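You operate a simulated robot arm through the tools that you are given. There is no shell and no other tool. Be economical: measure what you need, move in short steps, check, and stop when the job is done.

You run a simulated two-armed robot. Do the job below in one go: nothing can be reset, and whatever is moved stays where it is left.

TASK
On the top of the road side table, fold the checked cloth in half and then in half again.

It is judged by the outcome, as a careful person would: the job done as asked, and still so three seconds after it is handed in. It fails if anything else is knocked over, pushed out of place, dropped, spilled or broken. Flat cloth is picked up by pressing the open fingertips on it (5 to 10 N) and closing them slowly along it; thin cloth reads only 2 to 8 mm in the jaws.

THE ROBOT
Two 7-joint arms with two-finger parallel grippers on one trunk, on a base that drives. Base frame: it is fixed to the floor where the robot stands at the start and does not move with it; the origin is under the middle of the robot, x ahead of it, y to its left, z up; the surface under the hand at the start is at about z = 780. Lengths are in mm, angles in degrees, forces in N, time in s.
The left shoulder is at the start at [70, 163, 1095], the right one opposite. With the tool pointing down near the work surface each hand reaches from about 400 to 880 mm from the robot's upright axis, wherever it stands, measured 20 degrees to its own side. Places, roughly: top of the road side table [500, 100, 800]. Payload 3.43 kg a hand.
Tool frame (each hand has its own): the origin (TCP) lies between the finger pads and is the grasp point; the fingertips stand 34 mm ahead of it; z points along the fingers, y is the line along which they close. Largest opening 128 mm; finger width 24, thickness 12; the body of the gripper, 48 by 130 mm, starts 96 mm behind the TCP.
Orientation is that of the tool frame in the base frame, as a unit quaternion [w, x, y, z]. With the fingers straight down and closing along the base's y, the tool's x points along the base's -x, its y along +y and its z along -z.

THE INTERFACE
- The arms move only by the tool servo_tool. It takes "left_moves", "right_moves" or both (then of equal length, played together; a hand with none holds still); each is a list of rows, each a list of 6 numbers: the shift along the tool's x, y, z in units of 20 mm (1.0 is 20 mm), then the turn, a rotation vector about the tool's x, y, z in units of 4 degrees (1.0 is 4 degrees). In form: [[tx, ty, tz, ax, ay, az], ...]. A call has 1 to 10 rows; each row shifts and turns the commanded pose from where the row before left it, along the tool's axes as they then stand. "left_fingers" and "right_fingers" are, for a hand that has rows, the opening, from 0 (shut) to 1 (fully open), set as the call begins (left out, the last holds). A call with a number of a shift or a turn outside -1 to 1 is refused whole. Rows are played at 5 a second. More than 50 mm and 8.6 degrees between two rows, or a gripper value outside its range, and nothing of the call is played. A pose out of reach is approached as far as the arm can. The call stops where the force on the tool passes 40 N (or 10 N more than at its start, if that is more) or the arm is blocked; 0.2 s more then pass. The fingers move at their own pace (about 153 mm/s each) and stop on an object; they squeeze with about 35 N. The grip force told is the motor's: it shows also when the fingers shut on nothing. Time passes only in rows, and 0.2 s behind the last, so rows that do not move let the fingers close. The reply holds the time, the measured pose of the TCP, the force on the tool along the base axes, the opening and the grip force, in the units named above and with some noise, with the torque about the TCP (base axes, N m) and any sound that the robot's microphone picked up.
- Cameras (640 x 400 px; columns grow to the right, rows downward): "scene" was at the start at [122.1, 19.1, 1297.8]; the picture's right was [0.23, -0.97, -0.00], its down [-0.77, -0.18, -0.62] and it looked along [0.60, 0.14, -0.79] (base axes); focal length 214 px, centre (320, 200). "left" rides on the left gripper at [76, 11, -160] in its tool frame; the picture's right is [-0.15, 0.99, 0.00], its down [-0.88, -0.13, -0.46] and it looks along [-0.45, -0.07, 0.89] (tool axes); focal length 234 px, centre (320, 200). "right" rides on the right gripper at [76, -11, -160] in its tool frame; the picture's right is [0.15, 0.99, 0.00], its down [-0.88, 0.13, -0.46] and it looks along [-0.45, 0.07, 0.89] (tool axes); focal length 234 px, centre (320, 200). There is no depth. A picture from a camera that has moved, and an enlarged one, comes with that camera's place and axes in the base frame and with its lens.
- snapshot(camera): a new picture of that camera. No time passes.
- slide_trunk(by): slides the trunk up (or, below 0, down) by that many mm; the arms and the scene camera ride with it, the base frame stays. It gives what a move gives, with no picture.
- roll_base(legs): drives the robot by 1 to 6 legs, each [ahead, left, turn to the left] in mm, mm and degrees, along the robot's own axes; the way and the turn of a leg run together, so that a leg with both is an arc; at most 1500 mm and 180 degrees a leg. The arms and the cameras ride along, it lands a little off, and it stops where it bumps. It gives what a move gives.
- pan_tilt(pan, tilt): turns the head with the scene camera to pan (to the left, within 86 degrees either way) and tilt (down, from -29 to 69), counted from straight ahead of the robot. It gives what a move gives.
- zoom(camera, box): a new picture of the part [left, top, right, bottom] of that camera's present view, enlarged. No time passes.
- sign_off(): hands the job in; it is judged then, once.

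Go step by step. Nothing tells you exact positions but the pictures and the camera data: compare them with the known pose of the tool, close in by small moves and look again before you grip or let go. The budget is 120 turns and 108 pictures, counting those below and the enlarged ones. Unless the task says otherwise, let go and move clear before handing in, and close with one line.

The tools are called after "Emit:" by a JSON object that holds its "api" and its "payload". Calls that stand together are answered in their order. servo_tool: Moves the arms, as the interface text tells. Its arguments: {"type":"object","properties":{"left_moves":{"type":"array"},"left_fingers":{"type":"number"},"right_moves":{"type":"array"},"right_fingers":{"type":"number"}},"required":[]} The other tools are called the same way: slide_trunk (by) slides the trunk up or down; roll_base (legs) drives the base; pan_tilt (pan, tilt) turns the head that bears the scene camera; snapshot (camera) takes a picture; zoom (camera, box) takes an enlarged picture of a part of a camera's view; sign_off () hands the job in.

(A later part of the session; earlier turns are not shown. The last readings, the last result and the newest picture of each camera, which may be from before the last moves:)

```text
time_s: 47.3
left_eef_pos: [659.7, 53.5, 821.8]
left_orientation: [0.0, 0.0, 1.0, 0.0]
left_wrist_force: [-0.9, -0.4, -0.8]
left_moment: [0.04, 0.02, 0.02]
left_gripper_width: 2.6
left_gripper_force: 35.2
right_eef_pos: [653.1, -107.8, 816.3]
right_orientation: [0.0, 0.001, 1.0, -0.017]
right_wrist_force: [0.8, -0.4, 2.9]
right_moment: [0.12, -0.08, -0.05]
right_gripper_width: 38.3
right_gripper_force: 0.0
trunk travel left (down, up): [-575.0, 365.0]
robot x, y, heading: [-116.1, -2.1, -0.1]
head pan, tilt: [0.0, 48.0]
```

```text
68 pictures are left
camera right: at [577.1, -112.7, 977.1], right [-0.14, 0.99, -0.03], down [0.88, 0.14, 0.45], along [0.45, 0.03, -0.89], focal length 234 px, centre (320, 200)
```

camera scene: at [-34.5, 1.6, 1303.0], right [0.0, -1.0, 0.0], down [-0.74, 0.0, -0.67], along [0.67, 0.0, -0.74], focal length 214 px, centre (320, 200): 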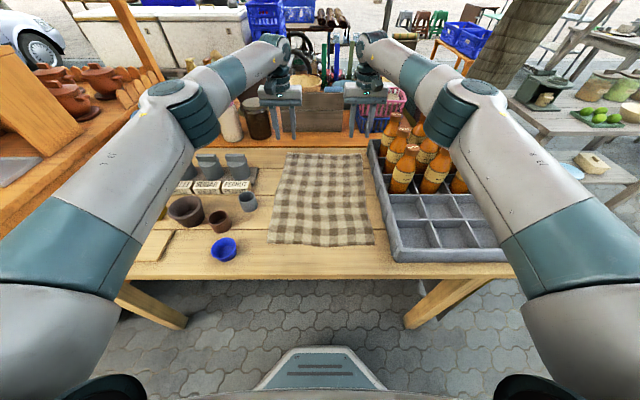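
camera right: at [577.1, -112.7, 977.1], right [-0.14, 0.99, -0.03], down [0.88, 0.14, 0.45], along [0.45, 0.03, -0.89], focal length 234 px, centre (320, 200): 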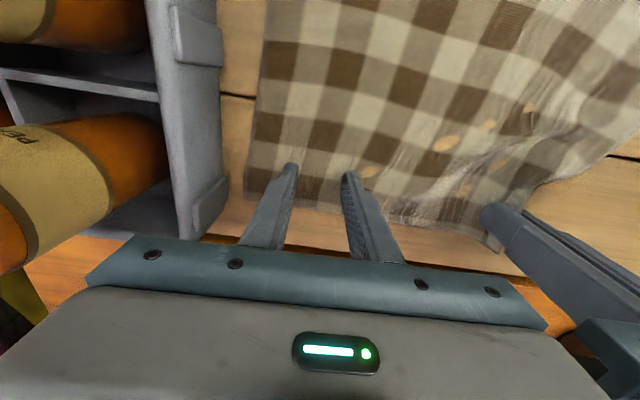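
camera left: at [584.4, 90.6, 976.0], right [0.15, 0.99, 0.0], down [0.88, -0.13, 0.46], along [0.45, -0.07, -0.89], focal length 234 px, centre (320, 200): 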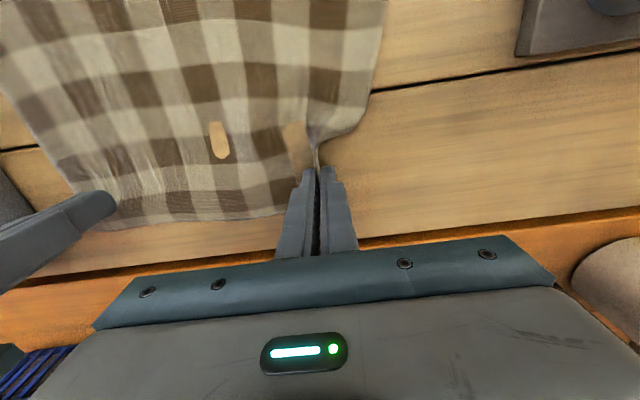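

Emit:
{"api": "servo_tool", "payload": {"right_moves": [[0, 0, -0.2, 0, 0, 0], [0, 0, 0, 0, 0, 0], [0, 0, 0.23, 0, 0, 0], [0, 0, 0, 0, 0, 0], [0, 0, 0, 0, 0, 0]], "right_fingers": 0.4}}

Emit:
{"api": "servo_tool", "payload": {"right_moves": [[0, 0, 0, 0, 0, 0]], "right_fingers": 0.37}}

Emit:
{"api": "servo_tool", "payload": {"right_moves": [[0, 0, 0, 0, 0, 0]], "right_fingers": 0.34}}

Emit:
{"api": "servo_tool", "payload": {"right_moves": [[0, 0, 0, 0, 0, 0]], "right_fingers": 0.31}}

Emit:
{"api": "servo_tool", "payload": {"right_moves": [[0, 0, 0, 0, 0, 0]], "right_fingers": 0.28}}

Emit:
{"api": "snapshot", "payload": {"camera": "right"}}

```text
time_s: 48.5
left_eef_pos: [657.9, 50.9, 822.3]
left_orientation: [0.0, 0.0, 1.0, 0.0]
left_wrist_force: [-0.2, 0.5, 0.2]
left_moment: [0.01, 0.01, 0.01]
left_gripper_width: 2.7
left_gripper_force: 35.2
right_eef_pos: [651.8, -106.9, 816.1]
right_orientation: [0.001, 0.001, 1.0, -0.018]
right_wrist_force: [0.4, 1.3, 8.9]
right_moment: [0.35, -0.08, -0.03]
right_gripper_width: 51.7
right_gripper_force: 0.8
trunk travel left (down, up): [-575.0, 365.0]
robot x, y, heading: [-113.8, 1.2, -0.1]
head pan, tilt: [0.0, 48.0]
```

```text
time_s: 48.9
left_eef_pos: [659.5, 53.1, 822.7]
left_orientation: [0.0, 0.0, 1.0, 0.001]
left_wrist_force: [-0.6, 0.5, 0.1]
left_moment: [-0.01, -0.02, 0.04]
left_gripper_width: 2.6
left_gripper_force: 35.1
right_eef_pos: [653.5, -107.1, 816.5]
right_orientation: [0.0, 0.0, 1.0, -0.017]
right_wrist_force: [2.2, 3.0, 10.8]
right_moment: [0.44, -0.14, -0.02]
right_gripper_width: 48.2
right_gripper_force: 1.2
trunk travel left (down, up): [-575.0, 365.0]
robot x, y, heading: [-112.7, 1.5, 0.3]
head pan, tilt: [0.0, 48.0]
```

```text
time_s: 49.3
left_eef_pos: [657.7, 52.1, 823.3]
left_orientation: [0.001, 0.0, 1.0, 0.001]
left_wrist_force: [0.9, 0.0, 0.1]
left_moment: [-0.02, -0.02, 0.01]
left_gripper_width: 2.8
left_gripper_force: 35.4
right_eef_pos: [651.6, -107.2, 816.6]
right_orientation: [0.0, 0.001, 1.0, -0.018]
right_wrist_force: [1.5, 3.6, 11.1]
right_moment: [0.5, -0.12, -0.04]
right_gripper_width: 45.0
right_gripper_force: 1.1
trunk travel left (down, up): [-575.0, 365.0]
robot x, y, heading: [-114.6, -0.1, 0.0]
head pan, tilt: [0.0, 48.0]
```

```text
time_s: 49.7
left_eef_pos: [658.7, 52.1, 823.0]
left_orientation: [0.001, 0.0, 1.0, 0.0]
left_wrist_force: [0.8, 0.7, -0.1]
left_moment: [0.02, 0.01, -0.01]
left_gripper_width: 2.9
left_gripper_force: 35.2
right_eef_pos: [652.2, -107.8, 816.0]
right_orientation: [0.001, 0.001, 1.0, -0.017]
right_wrist_force: [1.1, 4.2, 12.2]
right_moment: [0.49, -0.14, -0.02]
right_gripper_width: 41.2
right_gripper_force: 1.4
trunk travel left (down, up): [-575.0, 365.0]
robot x, y, heading: [-117.1, -1.1, -0.2]
head pan, tilt: [0.0, 48.0]
```

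```text
time_s: 50.1
left_eef_pos: [658.3, 52.7, 823.1]
left_orientation: [0.001, 0.0, 1.0, -0.001]
left_wrist_force: [0.4, -0.4, 0.2]
left_moment: [-0.01, 0.03, 0.02]
left_gripper_width: 2.9
left_gripper_force: 34.9
right_eef_pos: [652.7, -108.2, 817.3]
right_orientation: [0.001, 0.0, 1.0, -0.017]
right_wrist_force: [-0.3, 2.2, 12.4]
right_moment: [0.46, -0.13, 0.01]
right_gripper_width: 37.3
right_gripper_force: 1.3
trunk travel left (down, up): [-575.0, 365.0]
robot x, y, heading: [-115.5, -2.6, -0.1]
head pan, tilt: [0.0, 48.0]
```

```text
67 pictures are left
camera right: at [576.1, -113.6, 976.9], right [-0.14, 0.99, -0.03], down [0.88, 0.14, 0.45], along [0.45, 0.03, -0.89], focal length 234 px, centre (320, 200)
```

right: 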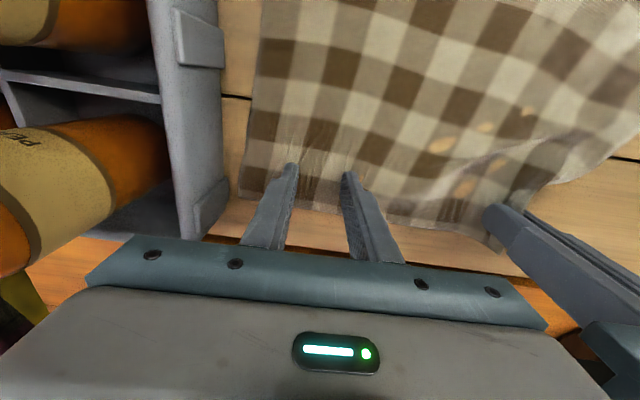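

Emit:
{"api": "servo_tool", "payload": {"right_moves": [[0, 0, 0, -0.3, 0, 0], [0, 0, 0, 0, 0, 0], [0, 0, 0, 0, 0, 0]]}}

Emit:
{"api": "servo_tool", "payload": {"right_moves": [[0, 0, 0, 0, 0, 0]], "right_fingers": 0.25}}

Emit:
{"api": "servo_tool", "payload": {"right_moves": [[0, 0, 0, 0, 0, 0]], "right_fingers": 0.22}}

Emit:
{"api": "servo_tool", "payload": {"right_moves": [[0, 0, 0, 0, 0, 0]], "right_fingers": 0.19}}

Emit:
{"api": "snapshot", "payload": {"camera": "right"}}

```text
time_s: 50.9
left_eef_pos: [658.3, 51.5, 822.7]
left_orientation: [0.001, 0.0, 1.0, 0.0]
left_wrist_force: [0.7, -0.8, 0.1]
left_moment: [-0.03, 0.0, 0.0]
left_gripper_width: 2.7
left_gripper_force: 35.2
right_eef_pos: [652.8, -109.4, 816.7]
right_orientation: [0.0, 0.002, 1.0, -0.007]
right_wrist_force: [0.5, -3.4, 9.8]
right_moment: [0.13, -0.08, -0.03]
right_gripper_width: 34.4
right_gripper_force: 0.0
trunk travel left (down, up): [-575.0, 365.0]
robot x, y, heading: [-114.8, 2.4, -0.1]
head pan, tilt: [0.0, 48.0]
```

```text
time_s: 51.3
left_eef_pos: [658.3, 52.6, 823.1]
left_orientation: [0.001, 0.0, 1.0, 0.0]
left_wrist_force: [0.4, -0.4, -0.4]
left_moment: [0.0, -0.01, 0.0]
left_gripper_width: 2.7
left_gripper_force: 35.5
right_eef_pos: [652.6, -107.8, 815.2]
right_orientation: [0.0, 0.001, 1.0, -0.007]
right_wrist_force: [-0.9, -1.2, 8.9]
right_moment: [0.19, -0.08, 0.02]
right_gripper_width: 31.1
right_gripper_force: 0.1
trunk travel left (down, up): [-575.0, 365.0]
robot x, y, heading: [-119.7, -1.8, 0.0]
head pan, tilt: [0.0, 48.0]
```

```text
time_s: 51.7
left_eef_pos: [658.5, 52.5, 822.7]
left_orientation: [0.0, -0.001, 1.0, 0.0]
left_wrist_force: [-0.1, 0.0, -0.3]
left_moment: [0.01, 0.02, 0.02]
left_gripper_width: 2.8
left_gripper_force: 35.0
right_eef_pos: [653.1, -108.7, 815.7]
right_orientation: [0.0, 0.001, 1.0, -0.007]
right_wrist_force: [0.3, -0.5, 8.9]
right_moment: [0.17, -0.1, -0.02]
right_gripper_width: 27.1
right_gripper_force: 0.3
trunk travel left (down, up): [-575.0, 365.0]
robot x, y, heading: [-114.0, -1.6, -0.0]
head pan, tilt: [0.0, 48.0]
```

```text
time_s: 52.1
left_eef_pos: [658.6, 50.8, 823.4]
left_orientation: [0.0, 0.0, 1.0, 0.0]
left_wrist_force: [1.1, -0.4, -0.2]
left_moment: [0.02, 0.01, 0.0]
left_gripper_width: 2.8
left_gripper_force: 34.9
right_eef_pos: [652.1, -108.6, 816.4]
right_orientation: [0.0, 0.001, 1.0, -0.007]
right_wrist_force: [-1.2, -0.3, 7.7]
right_moment: [0.12, -0.07, -0.05]
right_gripper_width: 23.5
right_gripper_force: 0.1
trunk travel left (down, up): [-575.0, 365.0]
robot x, y, heading: [-113.5, -0.4, -0.1]
head pan, tilt: [0.0, 48.0]
```

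```text
66 pictures are left
camera right: at [576.6, -117.5, 976.1], right [-0.14, 0.99, -0.01], down [0.88, 0.14, 0.45], along [0.45, 0.05, -0.89], focal length 234 px, centre (320, 200)
```

right: 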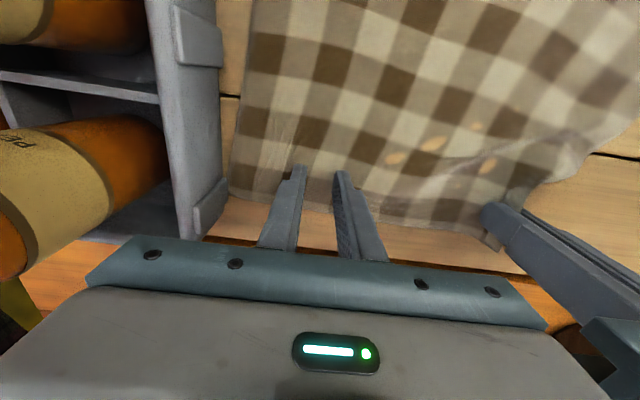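

The cloth slid outward beneath the outer finger. I'll pull the cloth back to the left with the left hand, then place the right outer finger right at the cloth edge, as on the left where it worked.

Emit:
{"api": "servo_tool", "payload": {"left_moves": [[0, 0, 0, 0, 0, 0], [0, 0.6, 0, 0, 0, 0], [0, 0.7, 0, 0, 0, 0], [0, 0.7, 0, 0, 0, 0], [0, 0.4, 0, 0, 0, 0], [0, 0, 0, 0, 0, 0], [0, -0.4, 0, 0, 0, 0], [0, -0.4, 0, 0, 0, 0], [0, 0, 0, 0, 0, 0]], "right_moves": [[0, 0, -0.8, 0, 0, 0], [0, 0, 0, 0, 0, 0], [0, 0, 0, 0, 0, 0], [0, 0, 0, 0, 0, 0], [0, 0, 0, 0, 0, 0], [0, 0, 0, 0, 0, 0], [0, 0, 0, 0, 0, 0], [0, 0, 0, 0, 0, 0], [0, 0, 0, 0, 0, 0]], "right_fingers": 0.4}}

Emit:
{"api": "snapshot", "payload": {"camera": "right"}}

Emit:
{"api": "snapshot", "payload": {"camera": "scene"}}

```text
time_s: 54.1
left_eef_pos: [660.3, 84.8, 821.7]
left_orientation: [-0.001, 0.0, 1.0, 0.0]
left_wrist_force: [0.2, 0.1, 1.1]
left_moment: [0.06, -0.02, 0.03]
left_gripper_width: 2.9
left_gripper_force: 34.7
right_eef_pos: [655.0, -108.3, 831.4]
right_orientation: [0.0, 0.002, 1.0, -0.007]
right_wrist_force: [0.4, 0.2, -0.5]
right_moment: [-0.02, 0.01, 0.02]
right_gripper_width: 51.2
right_gripper_force: 0.0
trunk travel left (down, up): [-575.0, 365.0]
robot x, y, heading: [-117.6, -2.1, -0.2]
head pan, tilt: [0.0, 48.0]
```

```text
65 pictures are left
camera right: at [579.0, -116.7, 991.8], right [-0.14, 0.99, -0.01], down [0.88, 0.14, 0.45], along [0.45, 0.05, -0.89], focal length 234 px, centre (320, 200)
```

right: 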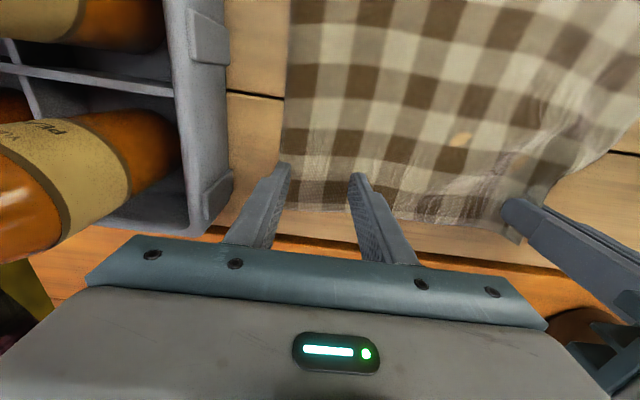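

```text
64 pictures are left
camera scene: at [13.1, 1.9, 1303.1], right [0.0, -1.0, 0.0], down [-0.74, 0.0, -0.67], along [0.67, 0.0, -0.74], focal length 214 px, centre (320, 200)
```

scene: 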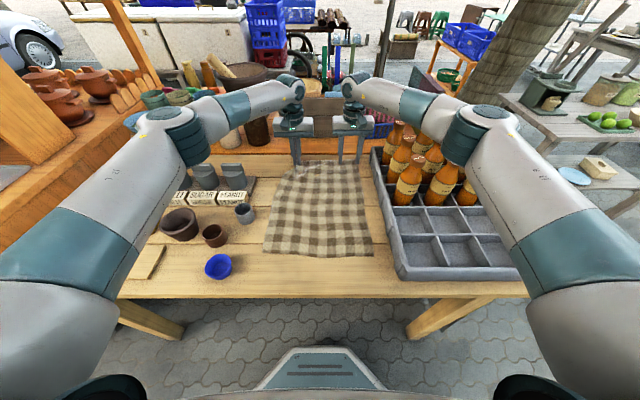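

The cloth is still flat overall and the right outer finger is now right at its edge (y≈−139). I'll press and close slowly.

Emit:
{"api": "servo_tool", "payload": {"right_moves": [[0, 0, 0.4, 0, 0, 0], [0, 0, 0.35, 0.1, 0, 0], [0, 0, 0.05, 0, 0, 0], [0, 0, 0, 0, 0, 0], [0, 0, 0, 0, 0, 0]]}}

Emit:
{"api": "servo_tool", "payload": {"right_moves": [[0, 0, 0, 0, 0, 0]], "right_fingers": 0.37}}

Emit:
{"api": "servo_tool", "payload": {"right_moves": [[0, 0, 0, 0, 0, 0]], "right_fingers": 0.34}}

Emit:
{"api": "servo_tool", "payload": {"right_moves": [[0, 0, 0, 0, 0, 0]], "right_fingers": 0.31}}

Emit:
{"api": "snapshot", "payload": {"camera": "right"}}

```text
time_s: 55.3
left_eef_pos: [660.0, 84.7, 823.2]
left_orientation: [0.001, 0.0, 1.0, 0.0]
left_wrist_force: [0.3, 0.5, -0.4]
left_moment: [0.03, -0.01, 0.03]
left_gripper_width: 2.6
left_gripper_force: 35.3
right_eef_pos: [653.1, -107.1, 816.1]
right_orientation: [0.001, 0.001, 1.0, -0.01]
right_wrist_force: [1.5, -0.9, 6.0]
right_moment: [0.27, -0.11, -0.07]
right_gripper_width: 51.0
right_gripper_force: 0.1
trunk travel left (down, up): [-575.0, 365.0]
robot x, y, heading: [-117.7, -0.3, -0.2]
head pan, tilt: [0.0, 48.0]
```

```text
time_s: 55.7
left_eef_pos: [660.2, 84.4, 822.8]
left_orientation: [0.0, 0.0, 1.0, 0.0]
left_wrist_force: [0.6, 0.5, 0.2]
left_moment: [-0.02, -0.02, 0.02]
left_gripper_width: 2.5
left_gripper_force: 34.6
right_eef_pos: [653.8, -106.3, 815.8]
right_orientation: [0.0, 0.001, 1.0, -0.01]
right_wrist_force: [1.4, 1.8, 6.6]
right_moment: [0.29, -0.1, -0.06]
right_gripper_width: 47.8
right_gripper_force: 0.4
trunk travel left (down, up): [-575.0, 365.0]
robot x, y, heading: [-114.3, -2.5, -0.2]
head pan, tilt: [0.0, 48.0]
```

```text
time_s: 56.1
left_eef_pos: [660.1, 84.7, 822.6]
left_orientation: [0.0, 0.0, 1.0, 0.0]
left_wrist_force: [0.1, 0.5, 0.7]
left_moment: [-0.01, 0.01, 0.01]
left_gripper_width: 2.8
left_gripper_force: 35.2
right_eef_pos: [652.2, -107.0, 816.6]
right_orientation: [0.0, 0.0, 1.0, -0.01]
right_wrist_force: [1.2, 2.6, 7.5]
right_moment: [0.29, -0.07, -0.05]
right_gripper_width: 44.5
right_gripper_force: 0.8
trunk travel left (down, up): [-575.0, 365.0]
robot x, y, heading: [-115.1, 2.7, -0.2]
head pan, tilt: [0.0, 48.0]
```

```text
time_s: 56.5
left_eef_pos: [659.4, 85.1, 822.4]
left_orientation: [0.001, 0.0, 1.0, 0.0]
left_wrist_force: [-0.8, 1.1, 0.3]
left_moment: [-0.02, 0.0, -0.01]
left_gripper_width: 2.7
left_gripper_force: 35.4
right_eef_pos: [652.7, -106.1, 816.4]
right_orientation: [-0.001, 0.002, 1.0, -0.012]
right_wrist_force: [0.1, 2.3, 7.4]
right_moment: [0.29, -0.05, -0.01]
right_gripper_width: 40.7
right_gripper_force: 1.6
trunk travel left (down, up): [-575.0, 365.0]
robot x, y, heading: [-118.8, 1.6, -0.3]
head pan, tilt: [0.0, 48.0]
```

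```text
63 pictures are left
camera right: at [577.2, -114.8, 976.5], right [-0.14, 0.99, -0.02], down [0.88, 0.14, 0.45], along [0.45, 0.05, -0.89], focal length 234 px, centre (320, 200)
```

right: 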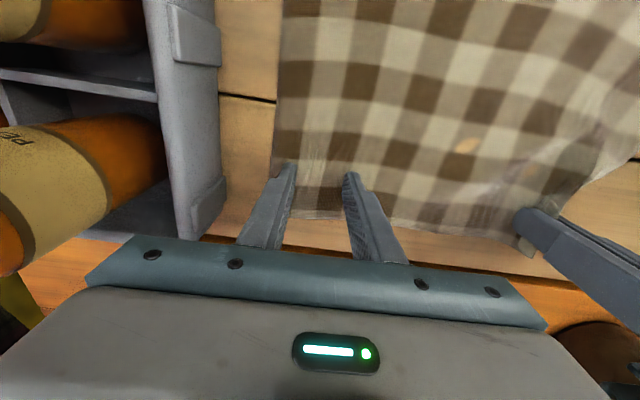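

Emit:
{"api": "servo_tool", "payload": {"right_moves": [[0, 0, 0.02, -0.17, 0, 0], [0, 0, 0, 0, 0, 0], [0, 0, 0, 0, 0, 0]]}}

Emit:
{"api": "servo_tool", "payload": {"right_moves": [[0, 0, 0, 0, 0, 0]], "right_fingers": 0.28}}

Emit:
{"api": "servo_tool", "payload": {"right_moves": [[0, 0, 0, 0, 0, 0]], "right_fingers": 0.25}}

Emit:
{"api": "servo_tool", "payload": {"right_moves": [[0, 0, 0, 0, 0, 0]], "right_fingers": 0.22}}

Emit:
{"api": "servo_tool", "payload": {"right_moves": [[0, 0, 0, 0, 0, 0]], "right_fingers": 0.19}}

Emit:
{"api": "snapshot", "payload": {"camera": "right"}}

```text
time_s: 57.3
left_eef_pos: [659.5, 84.6, 823.1]
left_orientation: [0.0, 0.0, 1.0, 0.0]
left_wrist_force: [-0.2, -1.5, -0.6]
left_moment: [0.02, -0.03, -0.01]
left_gripper_width: 3.0
left_gripper_force: 35.5
right_eef_pos: [654.1, -107.8, 814.3]
right_orientation: [0.0, 0.001, 1.0, -0.005]
right_wrist_force: [-0.5, -1.2, 6.8]
right_moment: [0.04, -0.08, 0.05]
right_gripper_width: 38.7
right_gripper_force: 0.1
trunk travel left (down, up): [-575.0, 365.0]
robot x, y, heading: [-116.8, -1.5, -0.2]
head pan, tilt: [0.0, 48.0]
```

```text
time_s: 57.7
left_eef_pos: [658.5, 84.1, 822.8]
left_orientation: [0.0, -0.001, 1.0, 0.0]
left_wrist_force: [-0.9, 0.8, 0.5]
left_moment: [-0.01, -0.02, -0.03]
left_gripper_width: 2.8
left_gripper_force: 35.0
right_eef_pos: [652.0, -107.0, 815.9]
right_orientation: [0.0, 0.001, 1.0, -0.005]
right_wrist_force: [-0.9, 0.0, 6.8]
right_moment: [0.07, 0.01, -0.03]
right_gripper_width: 34.9
right_gripper_force: 0.0
trunk travel left (down, up): [-575.0, 365.0]
robot x, y, heading: [-116.4, 2.5, -0.1]
head pan, tilt: [0.0, 48.0]
```

```text
time_s: 58.1
left_eef_pos: [659.8, 85.4, 821.7]
left_orientation: [0.0, 0.0, 1.0, 0.0]
left_wrist_force: [0.5, -0.1, 0.1]
left_moment: [0.01, -0.02, 0.01]
left_gripper_width: 2.6
left_gripper_force: 35.1
right_eef_pos: [654.5, -108.3, 816.3]
right_orientation: [0.0, 0.001, 1.0, -0.004]
right_wrist_force: [0.0, 0.0, 7.1]
right_moment: [0.06, -0.07, -0.01]
right_gripper_width: 31.2
right_gripper_force: 0.0
trunk travel left (down, up): [-575.0, 365.0]
robot x, y, heading: [-113.0, 4.1, -0.1]
head pan, tilt: [0.0, 48.0]
```

```text
time_s: 58.5
left_eef_pos: [659.1, 84.4, 823.7]
left_orientation: [0.001, 0.0, 1.0, 0.0]
left_wrist_force: [-0.7, 0.1, 0.0]
left_moment: [-0.01, 0.03, 0.0]
left_gripper_width: 2.8
left_gripper_force: 34.9
right_eef_pos: [652.7, -107.5, 815.1]
right_orientation: [-0.001, 0.001, 1.0, -0.004]
right_wrist_force: [0.9, 0.0, 6.8]
right_moment: [0.05, -0.04, 0.01]
right_gripper_width: 27.2
right_gripper_force: 0.0
trunk travel left (down, up): [-575.0, 365.0]
robot x, y, heading: [-113.2, 4.5, -0.0]
head pan, tilt: [0.0, 48.0]
```

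```text
time_s: 58.9
left_eef_pos: [659.2, 84.8, 822.9]
left_orientation: [0.001, 0.001, 1.0, 0.0]
left_wrist_force: [0.4, 0.0, 0.5]
left_moment: [0.01, 0.01, 0.02]
left_gripper_width: 2.9
left_gripper_force: 35.3
right_eef_pos: [653.4, -108.0, 815.6]
right_orientation: [0.0, 0.001, 1.0, -0.005]
right_wrist_force: [0.4, -0.2, 6.0]
right_moment: [0.05, -0.02, -0.02]
right_gripper_width: 23.6
right_gripper_force: 0.0
trunk travel left (down, up): [-575.0, 365.0]
robot x, y, heading: [-114.2, 2.6, -0.2]
head pan, tilt: [0.0, 48.0]
```

```text
62 pictures are left
camera right: at [577.5, -117.6, 976.0], right [-0.14, 0.99, -0.01], down [0.88, 0.13, 0.45], along [0.45, 0.06, -0.89], focal length 234 px, centre (320, 200)
```

right: 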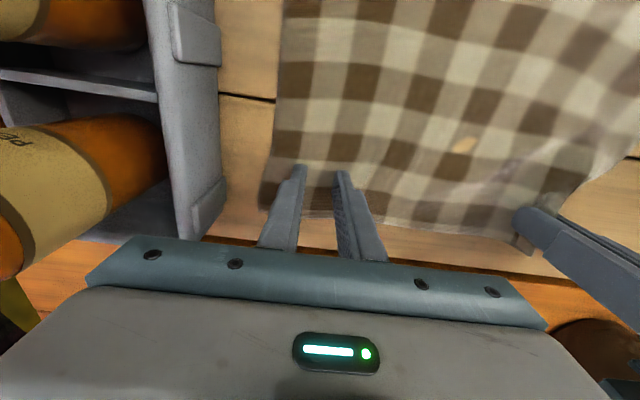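

At about 3.5 N per finger the tips just slide over the cloth. I'll keep the balanced tilt and use about 18–20 N total.

Emit:
{"api": "servo_tool", "payload": {"right_moves": [[0, 0, -0.3, 0, 0, 0], [0, 0, 0, 0, 0, 0], [0, 0, 0.36, 0, 0, 0], [0, 0, 0, 0, 0, 0], [0, 0, 0, 0, 0, 0], [0, 0, 0, 0, 0, 0]], "right_fingers": 0.4}}

Emit:
{"api": "servo_tool", "payload": {"right_moves": [[0, 0, 0, 0, 0, 0]], "right_fingers": 0.37}}

Emit:
{"api": "servo_tool", "payload": {"right_moves": [[0, 0, 0, 0, 0, 0]], "right_fingers": 0.34}}

Emit:
{"api": "servo_tool", "payload": {"right_moves": [[0, 0, 0, 0, 0, 0]], "right_fingers": 0.31}}

Emit:
{"api": "servo_tool", "payload": {"right_moves": [[0, 0, 0, 0, 0, 0]], "right_fingers": 0.28}}

Emit:
{"api": "snapshot", "payload": {"camera": "right"}}

```text
time_s: 60.3
left_eef_pos: [660.4, 85.4, 822.9]
left_orientation: [0.0, 0.0, 1.0, 0.0]
left_wrist_force: [0.0, 0.8, 0.5]
left_moment: [-0.01, 0.02, -0.02]
left_gripper_width: 2.6
left_gripper_force: 35.6
right_eef_pos: [652.5, -109.2, 816.0]
right_orientation: [0.001, 0.001, 1.0, -0.004]
right_wrist_force: [4.1, 0.4, 12.6]
right_moment: [0.41, -0.2, -0.07]
right_gripper_width: 51.0
right_gripper_force: 0.2
trunk travel left (down, up): [-575.0, 365.0]
robot x, y, heading: [-117.3, -0.3, -0.1]
head pan, tilt: [0.0, 48.0]
```

```text
time_s: 60.7
left_eef_pos: [659.6, 85.0, 823.5]
left_orientation: [0.001, -0.001, 1.0, 0.0]
left_wrist_force: [0.6, 0.1, 0.3]
left_moment: [0.04, -0.01, 0.03]
left_gripper_width: 2.6
left_gripper_force: 35.4
right_eef_pos: [652.2, -109.5, 815.8]
right_orientation: [0.0, 0.001, 1.0, -0.004]
right_wrist_force: [1.9, -2.0, 16.1]
right_moment: [0.36, -0.11, -0.03]
right_gripper_width: 45.9
right_gripper_force: 0.1
trunk travel left (down, up): [-575.0, 365.0]
robot x, y, heading: [-114.4, 1.8, 0.2]
head pan, tilt: [0.0, 48.0]
```

```text
time_s: 61.1
left_eef_pos: [659.8, 84.4, 824.6]
left_orientation: [0.001, -0.001, 1.0, -0.001]
left_wrist_force: [-0.3, 0.2, -0.2]
left_moment: [-0.02, 0.0, 0.01]
left_gripper_width: 2.7
left_gripper_force: 35.0
right_eef_pos: [652.5, -110.3, 816.3]
right_orientation: [0.001, 0.001, 1.0, -0.005]
right_wrist_force: [-0.5, -1.9, 16.9]
right_moment: [0.29, -0.07, 0.04]
right_gripper_width: 41.7
right_gripper_force: 0.1
trunk travel left (down, up): [-575.0, 365.0]
robot x, y, heading: [-115.8, 0.2, 0.1]
head pan, tilt: [0.0, 48.0]
```

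```text
time_s: 61.5
left_eef_pos: [659.1, 86.0, 824.1]
left_orientation: [0.001, 0.0, 1.0, 0.0]
left_wrist_force: [0.2, 0.0, 1.0]
left_moment: [-0.01, 0.02, 0.01]
left_gripper_width: 2.7
left_gripper_force: 34.5
right_eef_pos: [651.8, -109.0, 814.7]
right_orientation: [0.001, 0.001, 1.0, -0.004]
right_wrist_force: [-0.1, -0.7, 17.2]
right_moment: [0.29, -0.05, -0.02]
right_gripper_width: 38.2
right_gripper_force: 0.0
trunk travel left (down, up): [-575.0, 365.0]
robot x, y, heading: [-118.9, 1.2, -0.2]
head pan, tilt: [0.0, 48.0]
```

```text
time_s: 61.9
left_eef_pos: [659.4, 84.0, 823.4]
left_orientation: [0.001, -0.002, 1.0, 0.0]
left_wrist_force: [-0.4, 0.4, 0.6]
left_moment: [0.02, 0.03, 0.02]
left_gripper_width: 2.9
left_gripper_force: 34.6
right_eef_pos: [652.5, -110.1, 815.4]
right_orientation: [0.001, 0.001, 1.0, -0.004]
right_wrist_force: [-1.2, -0.4, 17.3]
right_moment: [0.23, -0.09, -0.03]
right_gripper_width: 34.5
right_gripper_force: 0.1
trunk travel left (down, up): [-575.0, 365.0]
robot x, y, heading: [-114.8, 2.0, 0.2]
head pan, tilt: [0.0, 48.0]
```

```text
61 pictures are left
camera right: at [575.8, -119.0, 975.8], right [-0.14, 0.99, -0.01], down [0.88, 0.13, 0.46], along [0.45, 0.06, -0.89], focal length 234 px, centre (320, 200)
```

right: 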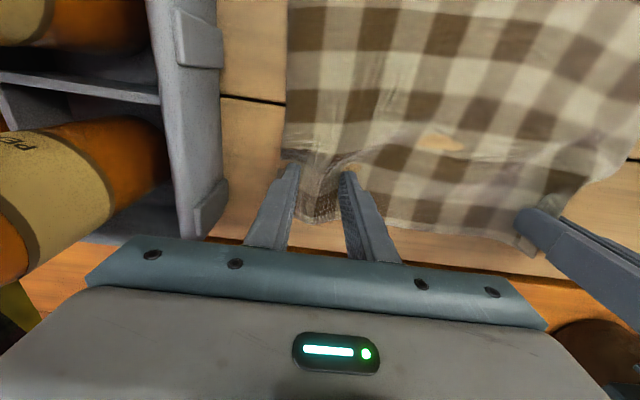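

Now the right side is creasing well between the fingers, at about 17 N total. I'll keep closing at this pace.

Emit:
{"api": "servo_tool", "payload": {"right_moves": [[0, 0, 0, 0, 0, 0]], "right_fingers": 0.25}}

Emit:
{"api": "servo_tool", "payload": {"right_moves": [[0, 0, 0, 0, 0, 0]], "right_fingers": 0.22}}

Emit:
{"api": "servo_tool", "payload": {"right_moves": [[0, 0, 0, 0, 0, 0]], "right_fingers": 0.19}}

Emit:
{"api": "servo_tool", "payload": {"right_moves": [[0, 0, 0, 0, 0, 0]], "right_fingers": 0.16}}

Emit:
{"api": "snapshot", "payload": {"camera": "right"}}

```text
time_s: 62.3
left_eef_pos: [659.1, 85.2, 824.2]
left_orientation: [0.0, 0.001, 1.0, 0.001]
left_wrist_force: [-0.4, 0.2, -0.6]
left_moment: [-0.03, 0.03, 0.03]
left_gripper_width: 2.7
left_gripper_force: 34.8
right_eef_pos: [652.0, -109.2, 815.3]
right_orientation: [0.001, 0.001, 1.0, -0.005]
right_wrist_force: [-1.3, -0.8, 17.9]
right_moment: [0.21, -0.05, 0.03]
right_gripper_width: 31.0
right_gripper_force: 0.1
trunk travel left (down, up): [-575.0, 365.0]
robot x, y, heading: [-114.7, 1.8, 0.1]
head pan, tilt: [0.0, 48.0]
```

```text
time_s: 62.7
left_eef_pos: [659.2, 84.3, 824.4]
left_orientation: [0.001, 0.0, 1.0, 0.0]
left_wrist_force: [0.5, -1.2, -0.4]
left_moment: [-0.05, 0.02, 0.0]
left_gripper_width: 2.7
left_gripper_force: 35.4
right_eef_pos: [652.8, -108.6, 815.7]
right_orientation: [0.002, 0.0, 1.0, -0.005]
right_wrist_force: [-0.9, 0.7, 17.5]
right_moment: [0.21, -0.04, 0.05]
right_gripper_width: 27.4
right_gripper_force: 0.0
trunk travel left (down, up): [-575.0, 365.0]
robot x, y, heading: [-113.4, -1.2, 0.3]
head pan, tilt: [0.0, 48.0]
```

```text
time_s: 63.1
left_eef_pos: [658.3, 85.0, 822.7]
left_orientation: [0.0, 0.0, 1.0, 0.0]
left_wrist_force: [0.6, -1.1, -0.6]
left_moment: [-0.08, -0.02, 0.03]
left_gripper_width: 2.5
left_gripper_force: 35.3
right_eef_pos: [652.6, -109.0, 815.9]
right_orientation: [0.001, 0.0, 1.0, -0.004]
right_wrist_force: [-0.8, 1.2, 17.6]
right_moment: [0.2, -0.08, 0.01]
right_gripper_width: 23.7
right_gripper_force: 0.1
trunk travel left (down, up): [-575.0, 365.0]
robot x, y, heading: [-113.3, -1.2, -0.0]
head pan, tilt: [0.0, 48.0]
```

```text
time_s: 63.5
left_eef_pos: [659.6, 85.1, 823.6]
left_orientation: [0.001, 0.001, 1.0, -0.001]
left_wrist_force: [-0.3, -3.7, 0.0]
left_moment: [-0.1, -0.01, 0.05]
left_gripper_width: 2.7
left_gripper_force: 35.2
right_eef_pos: [651.4, -108.6, 815.0]
right_orientation: [0.001, 0.0, 1.0, -0.004]
right_wrist_force: [-1.0, 2.9, 18.6]
right_moment: [0.24, -0.09, 0.05]
right_gripper_width: 21.2
right_gripper_force: 0.2
trunk travel left (down, up): [-575.0, 365.0]
robot x, y, heading: [-114.5, -2.1, 0.1]
head pan, tilt: [0.0, 48.0]
```

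```text
60 pictures are left
camera right: at [575.8, -118.5, 975.8], right [-0.15, 0.99, -0.01], down [0.88, 0.13, 0.46], along [0.45, 0.06, -0.89], focal length 234 px, centre (320, 200)
```

right: 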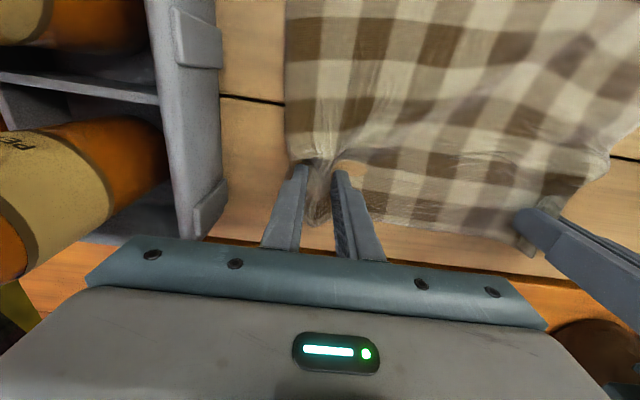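

A solid ridge is in the right fingers. I'll give slack with the left hand while finishing the close.

Emit:
{"api": "servo_tool", "payload": {"left_moves": [[0, -0.3, 0, 0, 0, 0], [0, -0.3, 0, 0, 0, 0]], "right_moves": [[0, 0, 0, 0, 0, 0], [0, 0, 0, 0, 0, 0]]}}

Emit:
{"api": "servo_tool", "payload": {"right_moves": [[0, 0, 0, 0, 0, 0]], "right_fingers": 0.13}}

Emit:
{"api": "servo_tool", "payload": {"right_moves": [[0, 0, 0, 0, 0, 0]], "right_fingers": 0.1}}

Emit:
{"api": "servo_tool", "payload": {"right_moves": [[0, 0, -0.01, 0, 0, 0]], "right_fingers": 0.07}}

Emit:
{"api": "servo_tool", "payload": {"right_moves": [[0, 0, -0.01, 0, 0, 0]], "right_fingers": 0.04}}

Emit:
{"api": "servo_tool", "payload": {"right_moves": [[0, 0, 0, 0, 0, 0], [0, 0, 0, 0, 0, 0]], "right_fingers": 0}}

Emit:
{"api": "snapshot", "payload": {"camera": "right"}}

```text
time_s: 64.1
left_eef_pos: [660.0, 73.5, 824.1]
left_orientation: [0.001, 0.001, 1.0, 0.0]
left_wrist_force: [-0.1, 0.3, 0.6]
left_moment: [0.03, -0.01, 0.04]
left_gripper_width: 2.6
left_gripper_force: 34.9
right_eef_pos: [651.9, -109.8, 815.4]
right_orientation: [0.001, 0.001, 1.0, -0.004]
right_wrist_force: [0.3, 0.7, 17.2]
right_moment: [0.16, -0.09, 0.03]
right_gripper_width: 21.0
right_gripper_force: 0.4
trunk travel left (down, up): [-575.0, 365.0]
robot x, y, heading: [-112.7, 0.7, -0.1]
head pan, tilt: [0.0, 48.0]
```

```text
time_s: 64.5
left_eef_pos: [660.5, 71.6, 823.2]
left_orientation: [0.001, 0.0, 1.0, -0.001]
left_wrist_force: [-0.1, -0.4, 0.4]
left_moment: [-0.01, -0.03, -0.01]
left_gripper_width: 2.7
left_gripper_force: 35.1
right_eef_pos: [654.0, -109.5, 815.9]
right_orientation: [0.0, 0.001, 1.0, -0.005]
right_wrist_force: [-0.3, -0.7, 18.0]
right_moment: [0.06, -0.13, 0.01]
right_gripper_width: 16.0
right_gripper_force: 0.0
trunk travel left (down, up): [-575.0, 365.0]
robot x, y, heading: [-115.0, -3.8, -0.1]
head pan, tilt: [0.0, 48.0]
```

```text
time_s: 64.9
left_eef_pos: [661.1, 73.7, 823.1]
left_orientation: [0.001, 0.001, 1.0, 0.001]
left_wrist_force: [-0.2, 0.5, -0.2]
left_moment: [0.02, -0.02, 0.02]
left_gripper_width: 2.6
left_gripper_force: 34.6
right_eef_pos: [651.6, -109.2, 815.6]
right_orientation: [0.0, 0.001, 1.0, -0.005]
right_wrist_force: [0.7, -0.6, 18.2]
right_moment: [0.01, -0.1, -0.03]
right_gripper_width: 11.3
right_gripper_force: 0.0
trunk travel left (down, up): [-575.0, 365.0]
robot x, y, heading: [-113.8, 3.1, -0.1]
head pan, tilt: [0.0, 48.0]
```

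```text
time_s: 65.3
left_eef_pos: [659.2, 73.5, 823.9]
left_orientation: [0.001, 0.0, 1.0, 0.0]
left_wrist_force: [-0.6, -0.8, 0.6]
left_moment: [0.02, 0.0, 0.01]
left_gripper_width: 2.7
left_gripper_force: 34.7
right_eef_pos: [652.7, -108.3, 815.5]
right_orientation: [0.001, 0.001, 1.0, -0.004]
right_wrist_force: [1.2, -0.9, 17.9]
right_moment: [0.01, -0.07, -0.02]
right_gripper_width: 7.1
right_gripper_force: 0.0
trunk travel left (down, up): [-575.0, 365.0]
robot x, y, heading: [-113.0, 1.5, -0.2]
head pan, tilt: [0.0, 48.0]
```

```text
time_s: 65.7
left_eef_pos: [659.6, 73.9, 824.6]
left_orientation: [0.001, 0.0, 1.0, 0.0]
left_wrist_force: [-0.2, -1.1, -1.1]
left_moment: [-0.06, -0.01, 0.05]
left_gripper_width: 2.6
left_gripper_force: 35.2
right_eef_pos: [652.4, -109.0, 815.2]
right_orientation: [0.001, 0.001, 1.0, -0.004]
right_wrist_force: [1.2, 0.6, 16.7]
right_moment: [0.02, -0.05, -0.01]
right_gripper_width: 4.9
right_gripper_force: 0.1
trunk travel left (down, up): [-575.0, 365.0]
robot x, y, heading: [-118.5, -0.4, -0.0]
head pan, tilt: [0.0, 48.0]
```

```text
time_s: 66.3
left_eef_pos: [660.5, 73.3, 823.4]
left_orientation: [0.002, 0.0, 1.0, 0.0]
left_wrist_force: [0.6, -1.3, -0.1]
left_moment: [-0.07, -0.02, 0.04]
left_gripper_width: 2.6
left_gripper_force: 34.8
right_eef_pos: [651.9, -109.0, 814.9]
right_orientation: [0.001, 0.001, 1.0, -0.004]
right_wrist_force: [0.2, 2.4, 16.0]
right_moment: [0.1, -0.01, -0.08]
right_gripper_width: 2.1
right_gripper_force: 35.3
trunk travel left (down, up): [-575.0, 365.0]
robot x, y, heading: [-116.6, 1.8, -0.0]
head pan, tilt: [0.0, 48.0]
```

```text
59 pictures are left
camera right: at [575.9, -118.3, 975.8], right [-0.14, 0.99, -0.01], down [0.88, 0.13, 0.46], along [0.45, 0.06, -0.89], focal length 234 px, centre (320, 200)
```

right: 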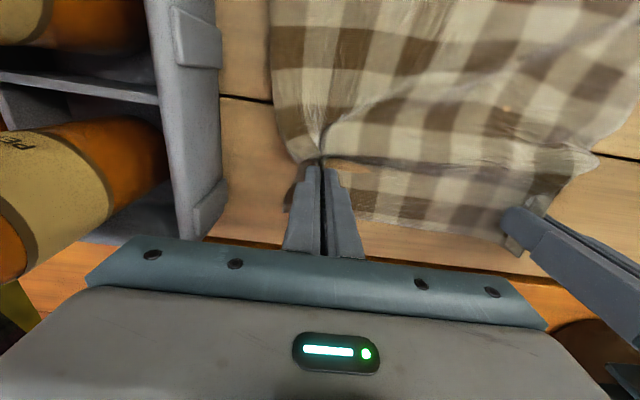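

Both hands now hold the far edge (2.6 and 2.1 mm). I'll lift 60 mm, gently spread, and look.

Emit:
{"api": "servo_tool", "payload": {"left_moves": [[0, 0, -0.6, 0, 0, 0], [0, 0, -0.8, 0, 0, 0], [0, 0, -0.8, 0, 0, 0], [0, 0, -0.8, 0, 0, 0], [0, 0.3, 0, 0, 0, 0], [0, 0.2, 0, 0, 0, 0]], "right_moves": [[0, 0, -0.9, 0, 0, 0], [0, 0, -0.8, 0, 0, 0], [0, 0, -0.8, 0, 0, 0], [0, 0, -0.8, 0, 0, 0], [0, -0.3, 0, -0.1, 0, 0], [0, -0.2, 0, 0, 0, 0]]}}

Emit:
{"api": "snapshot", "payload": {"camera": "scene"}}

Emit:
{"api": "snapshot", "payload": {"camera": "right"}}

```text
time_s: 67.7
left_eef_pos: [659.6, 81.1, 882.6]
left_orientation: [0.001, 0.002, 1.0, -0.002]
left_wrist_force: [-1.4, -18.6, 0.5]
left_moment: [-0.63, 0.01, 0.34]
left_gripper_width: 3.8
left_gripper_force: 35.0
right_eef_pos: [651.7, -115.1, 879.3]
right_orientation: [0.0, 0.0, 1.0, 0.001]
right_wrist_force: [1.2, 17.9, 0.8]
right_moment: [0.65, -0.05, -0.31]
right_gripper_width: 2.4
right_gripper_force: 34.5
trunk travel left (down, up): [-575.0, 365.0]
robot x, y, heading: [-114.7, -1.0, -0.1]
head pan, tilt: [0.0, 48.0]
```

```text
58 pictures are left
camera scene: at [12.7, 1.6, 1303.1], right [0.0, -1.0, 0.0], down [-0.74, 0.0, -0.67], along [0.67, 0.0, -0.74], focal length 214 px, centre (320, 200)
```

scene: 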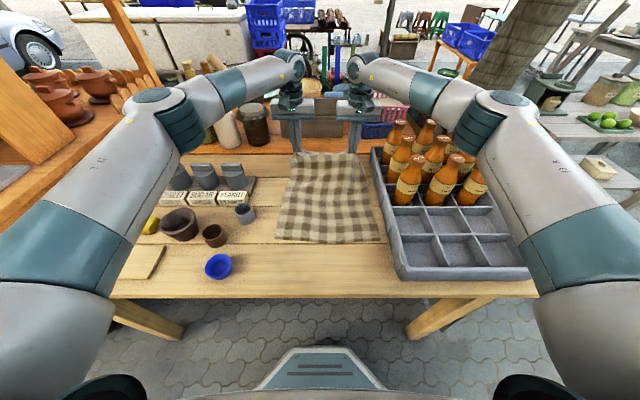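

```text
57 pictures are left
camera right: at [576.4, -127.4, 1040.3], right [-0.15, 0.99, 0.0], down [0.88, 0.13, 0.46], along [0.45, 0.07, -0.89], focal length 234 px, centre (320, 200)
```

right: 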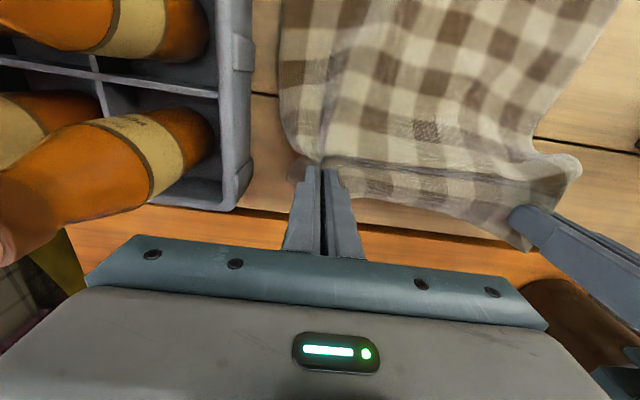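

The cloth is held along its far edge but is a bit too taut (18 N), and its near edge is now at x≈335, so the fold line is near x≈545. I'll relax the spread and carry the edge over in an arc towards the robot.

Emit:
{"api": "servo_tool", "payload": {"left_moves": [[0, -0.25, 0, 0, 0, 0], [1, 0, -1, 0, 0, 0], [1, 0, -1, 0, 0, 0], [1, 0, -1, 0, 0, 0], [1, 0, -0.7, 0, 0, 0], [1, 0, -0.5, 0, 0, 0], [1, 0, -0.25, 0, 0, 0], [1, 0, 0, 0, 0, 0]], "right_moves": [[0, 0.25, 0, 0, 0, 0], [1, 0, -1, 0, 0, 0], [1, 0, -1, 0, 0, 0], [1, 0, -1, 0, 0, 0], [1, 0, -0.7, 0, 0, 0], [1, 0, -0.5, 0, 0, 0], [1, 0, -0.25, 0, 0, 0], [1, 0, 0, 0, 0, 0]]}}

Emit:
{"api": "snapshot", "payload": {"camera": "scene"}}

```text
time_s: 69.5
left_eef_pos: [520.9, 79.0, 971.7]
left_orientation: [0.0, 0.001, 1.0, 0.0]
left_wrist_force: [-0.2, -8.8, 0.5]
left_moment: [-0.3, -0.02, 0.19]
left_gripper_width: 3.3
left_gripper_force: 35.3
right_eef_pos: [512.7, -111.8, 969.6]
right_orientation: [0.0, 0.002, 1.0, -0.001]
right_wrist_force: [0.5, 9.0, -0.3]
right_moment: [0.31, -0.03, -0.17]
right_gripper_width: 2.1
right_gripper_force: 34.5
trunk travel left (down, up): [-575.0, 365.0]
robot x, y, heading: [-114.8, 3.4, -0.4]
head pan, tilt: [0.0, 48.0]
```

```text
56 pictures are left
camera scene: at [12.4, 1.8, 1303.2], right [0.0, -1.0, 0.0], down [-0.74, 0.0, -0.67], along [0.67, 0.0, -0.74], focal length 214 px, centre (320, 200)
```

scene: 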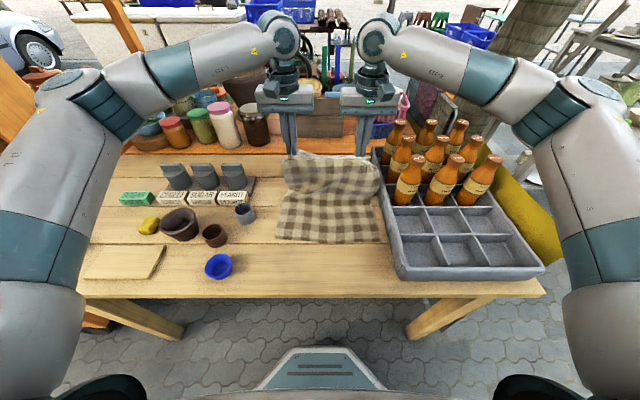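

The fold is forming nicely. I'll continue the arc down to just above the near edge.

Emit:
{"api": "servo_tool", "payload": {"left_moves": [[1, 0, 0.2, 0, 0, 0], [1, 0, 0.5, 0, 0, 0], [1, 0, 0.7, 0, 0, 0], [1, 0, 0.9, 0, 0, 0], [1, 0, 0.9, 0, 0, 0], [1, 0, 0.9, 0, 0, 0], [1, 0, 0.9, 0, 0, 0]], "right_moves": [[1, 0, 0.2, 0, 0, 0], [1, 0, 0.5, 0, 0, 0], [1, 0, 0.7, 0, 0, 0], [1, 0, 0.9, 0, 0, 0], [1, 0, 0.9, 0, 0, 0], [1, 0, 0.9, 0, 0, 0], [1, 0, 0.9, 0, 0, 0]]}}

Emit:
{"api": "snapshot", "payload": {"camera": "scene"}}

Emit:
{"api": "snapshot", "payload": {"camera": "right"}}

Emit:
{"api": "snapshot", "payload": {"camera": "left"}}

```text
time_s: 71.1
left_eef_pos: [382.5, 78.4, 872.1]
left_orientation: [0.0, 0.0, 1.0, -0.001]
left_wrist_force: [0.0, -8.2, 0.2]
left_moment: [-0.27, -0.02, 0.17]
left_gripper_width: 3.2
left_gripper_force: 35.1
right_eef_pos: [374.6, -111.8, 868.6]
right_orientation: [0.0, 0.001, 1.0, -0.001]
right_wrist_force: [0.4, 7.9, 0.0]
right_moment: [0.3, 0.03, -0.16]
right_gripper_width: 1.7
right_gripper_force: 35.4
trunk travel left (down, up): [-575.0, 365.0]
robot x, y, heading: [-115.7, 3.3, -0.2]
head pan, tilt: [0.0, 48.0]
```

```text
55 pictures are left
camera scene: at [13.0, 1.4, 1303.2], right [0.0, -1.0, 0.0], down [-0.74, 0.0, -0.67], along [0.67, 0.0, -0.74], focal length 214 px, centre (320, 200)
```

scene: 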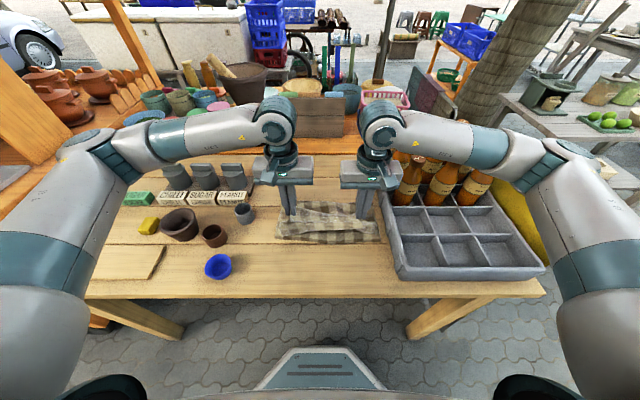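

```text
54 pictures are left
camera right: at [297.6, -122.0, 1029.6], right [-0.14, 0.99, 0.0], down [0.88, 0.13, 0.46], along [0.45, 0.06, -0.89], focal length 234 px, centre (320, 200)
```

right: 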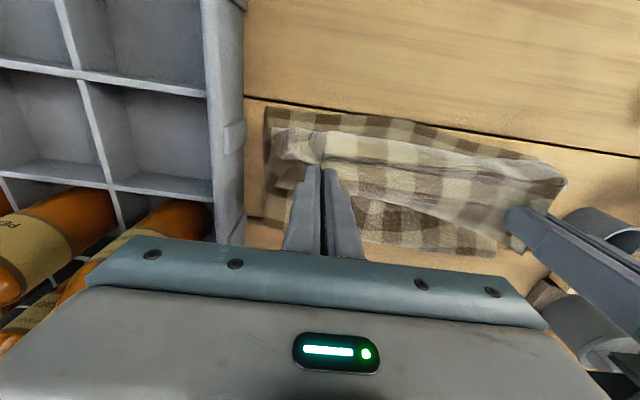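

```text
53 pictures are left
camera left: at [307.3, 90.8, 1033.6], right [0.15, 0.99, 0.0], down [0.88, -0.13, 0.46], along [0.45, -0.07, -0.89], focal length 234 px, centre (320, 200)
```

left: 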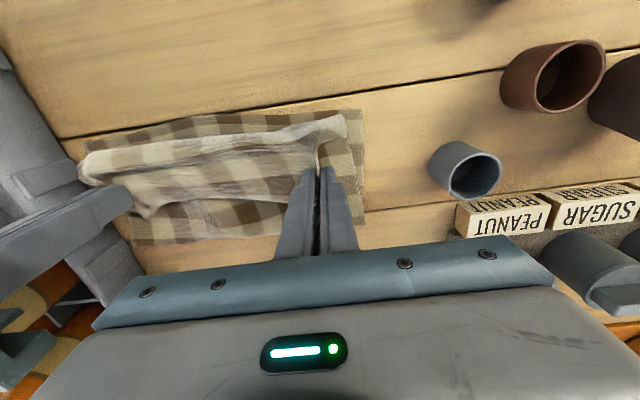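

The bottom layer now reaches only x≈470, so the upper layer has slack and the fold line slipped toward me. I'll raise the hands and move back to restore it and look.

Emit:
{"api": "servo_tool", "payload": {"left_moves": [[-0.5, 0, -1, 0, 0, 0], [-0.7, 0, -1, 0, 0, 0], [-0.7, 0, -1, 0, 0, 0], [-0.8, 0, -1, 0, 0, 0], [-1, 0, -1, 0, 0, 0], [-1, 0, -1, 0, 0, 0], [-1, 0, -0.5, 0, 0, 0], [-1, 0, 0, 0, 0, 0], [-1, 0, 0, 0, 0, 0], [-1, 0, 0, 0, 0, 0]], "right_moves": [[-0.5, 0, -1, 0, 0, 0], [-0.7, 0, -1, 0, 0, 0], [-0.7, 0, -1, 0, 0, 0], [-0.8, 0, -1, 0, 0, 0], [-1, 0, -1, 0, 0, 0], [-1, 0, -1, 0, 0, 0], [-1, 0, -0.5, 0, 0, 0], [-1, 0, 0, 0, 0, 0], [-1, 0, 0, 0, 0, 0], [-1, 0, 0, 0, 0, 0]]}}

Emit:
{"api": "snapshot", "payload": {"camera": "scene"}}

Emit:
{"api": "snapshot", "payload": {"camera": "left"}}

```text
time_s: 73.3
left_eef_pos: [554.0, 78.2, 1001.5]
left_orientation: [-0.001, 0.001, 1.0, 0.0]
left_wrist_force: [-1.0, -8.3, -1.2]
left_moment: [-0.32, 0.01, 0.2]
left_gripper_width: 3.3
left_gripper_force: 34.6
right_eef_pos: [547.9, -112.0, 998.9]
right_orientation: [-0.001, -0.001, 1.0, -0.001]
right_wrist_force: [0.1, 9.3, -0.1]
right_moment: [0.31, 0.03, -0.17]
right_gripper_width: 2.1
right_gripper_force: 35.2
trunk travel left (down, up): [-575.0, 365.0]
robot x, y, heading: [-118.6, -0.1, 0.3]
head pan, tilt: [0.0, 48.0]
```

```text
52 pictures are left
camera scene: at [13.8, 1.5, 1302.9], right [0.0, -1.0, 0.0], down [-0.74, 0.0, -0.67], along [0.67, 0.0, -0.74], focal length 214 px, centre (320, 200)
```

scene: 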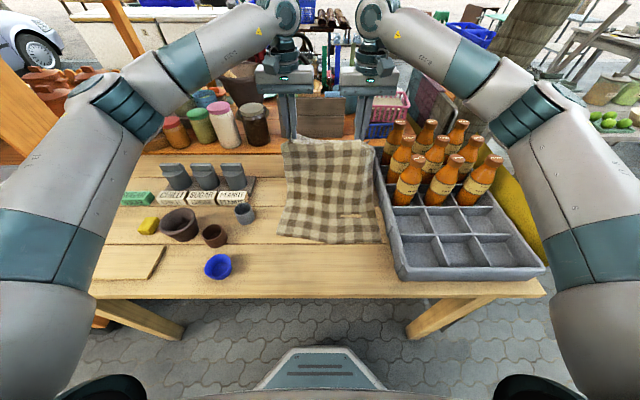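

```text
51 pictures are left
camera left: at [478.6, 90.8, 1162.5], right [0.15, 0.99, 0.0], down [0.88, -0.13, 0.45], along [0.45, -0.07, -0.89], focal length 234 px, centre (320, 200)
```

left: 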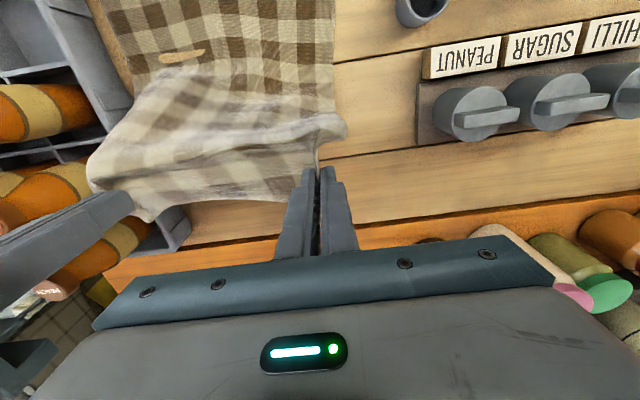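

The flap beyond the grip is about 60 mm, so the right arc radius is only about 150 mm about x≈543. I'll first lay the sheet back down outward, then redo the arc lower.

Emit:
{"api": "servo_tool", "payload": {"left_moves": [[-1, 0, 0.5, 0, 0, 0], [-1, 0, 0.8, 0, 0, 0], [-1, 0, 1, 0, 0, 0], [-0.8, 0, 1, 0, 0, 0], [-0.6, 0, 1, 0, 0, 0], [-0.4, 0, 1, 0, 0, 0], [0, 0, 0, 0, 0, 0]], "right_moves": [[-1, 0, 0.5, 0, 0, 0], [-1, 0, 0.8, 0, 0, 0], [-1, 0, 1, 0, 0, 0], [-0.8, 0, 1, 0, 0, 0], [-0.6, 0, 1, 0, 0, 0], [-0.4, 0, 1, 0, 0, 0], [0, 0, 0, 0, 0, 0]]}}

Emit:
{"api": "snapshot", "payload": {"camera": "scene"}}

Emit:
{"api": "snapshot", "payload": {"camera": "left"}}

```text
time_s: 74.9
left_eef_pos: [647.1, 79.5, 898.0]
left_orientation: [0.0, 0.0, 1.0, -0.001]
left_wrist_force: [-0.2, -9.9, 0.0]
left_moment: [-0.33, -0.05, 0.21]
left_gripper_width: 3.2
left_gripper_force: 35.1
right_eef_pos: [643.9, -111.2, 891.0]
right_orientation: [-0.001, 0.001, 1.0, -0.001]
right_wrist_force: [-0.3, 8.9, 0.8]
right_moment: [0.34, 0.02, -0.17]
right_gripper_width: 2.0
right_gripper_force: 35.2
trunk travel left (down, up): [-575.0, 365.0]
robot x, y, heading: [-111.1, 1.0, -0.1]
head pan, tilt: [0.0, 48.0]
```

```text
50 pictures are left
camera scene: at [12.3, 1.7, 1303.2], right [0.0, -1.0, 0.0], down [-0.74, 0.0, -0.67], along [0.67, 0.0, -0.74], focal length 214 px, centre (320, 200)
```

scene: 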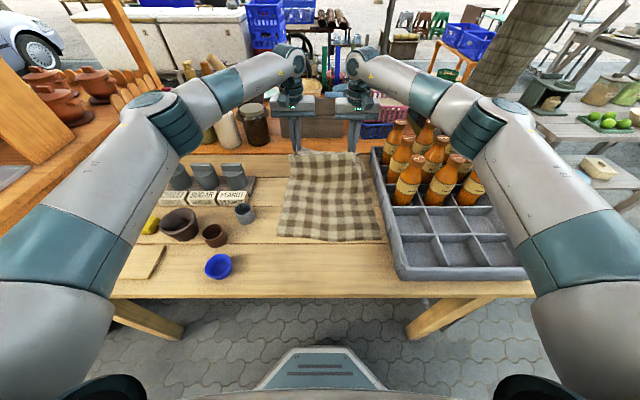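

```text
49 pictures are left
camera left: at [572.3, 91.8, 1057.1], right [0.15, 0.99, 0.0], down [0.88, -0.13, 0.46], along [0.45, -0.07, -0.89], focal length 234 px, centre (320, 200)
```

left: 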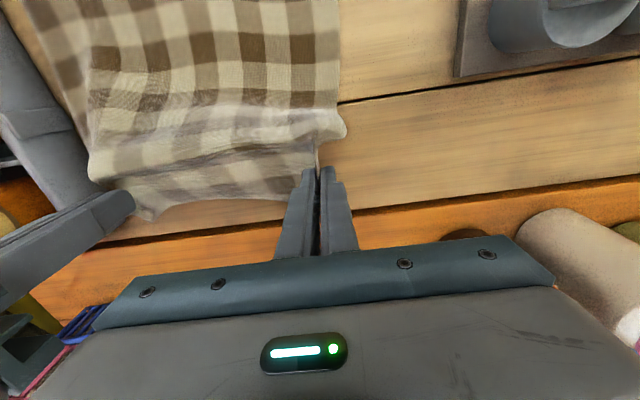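

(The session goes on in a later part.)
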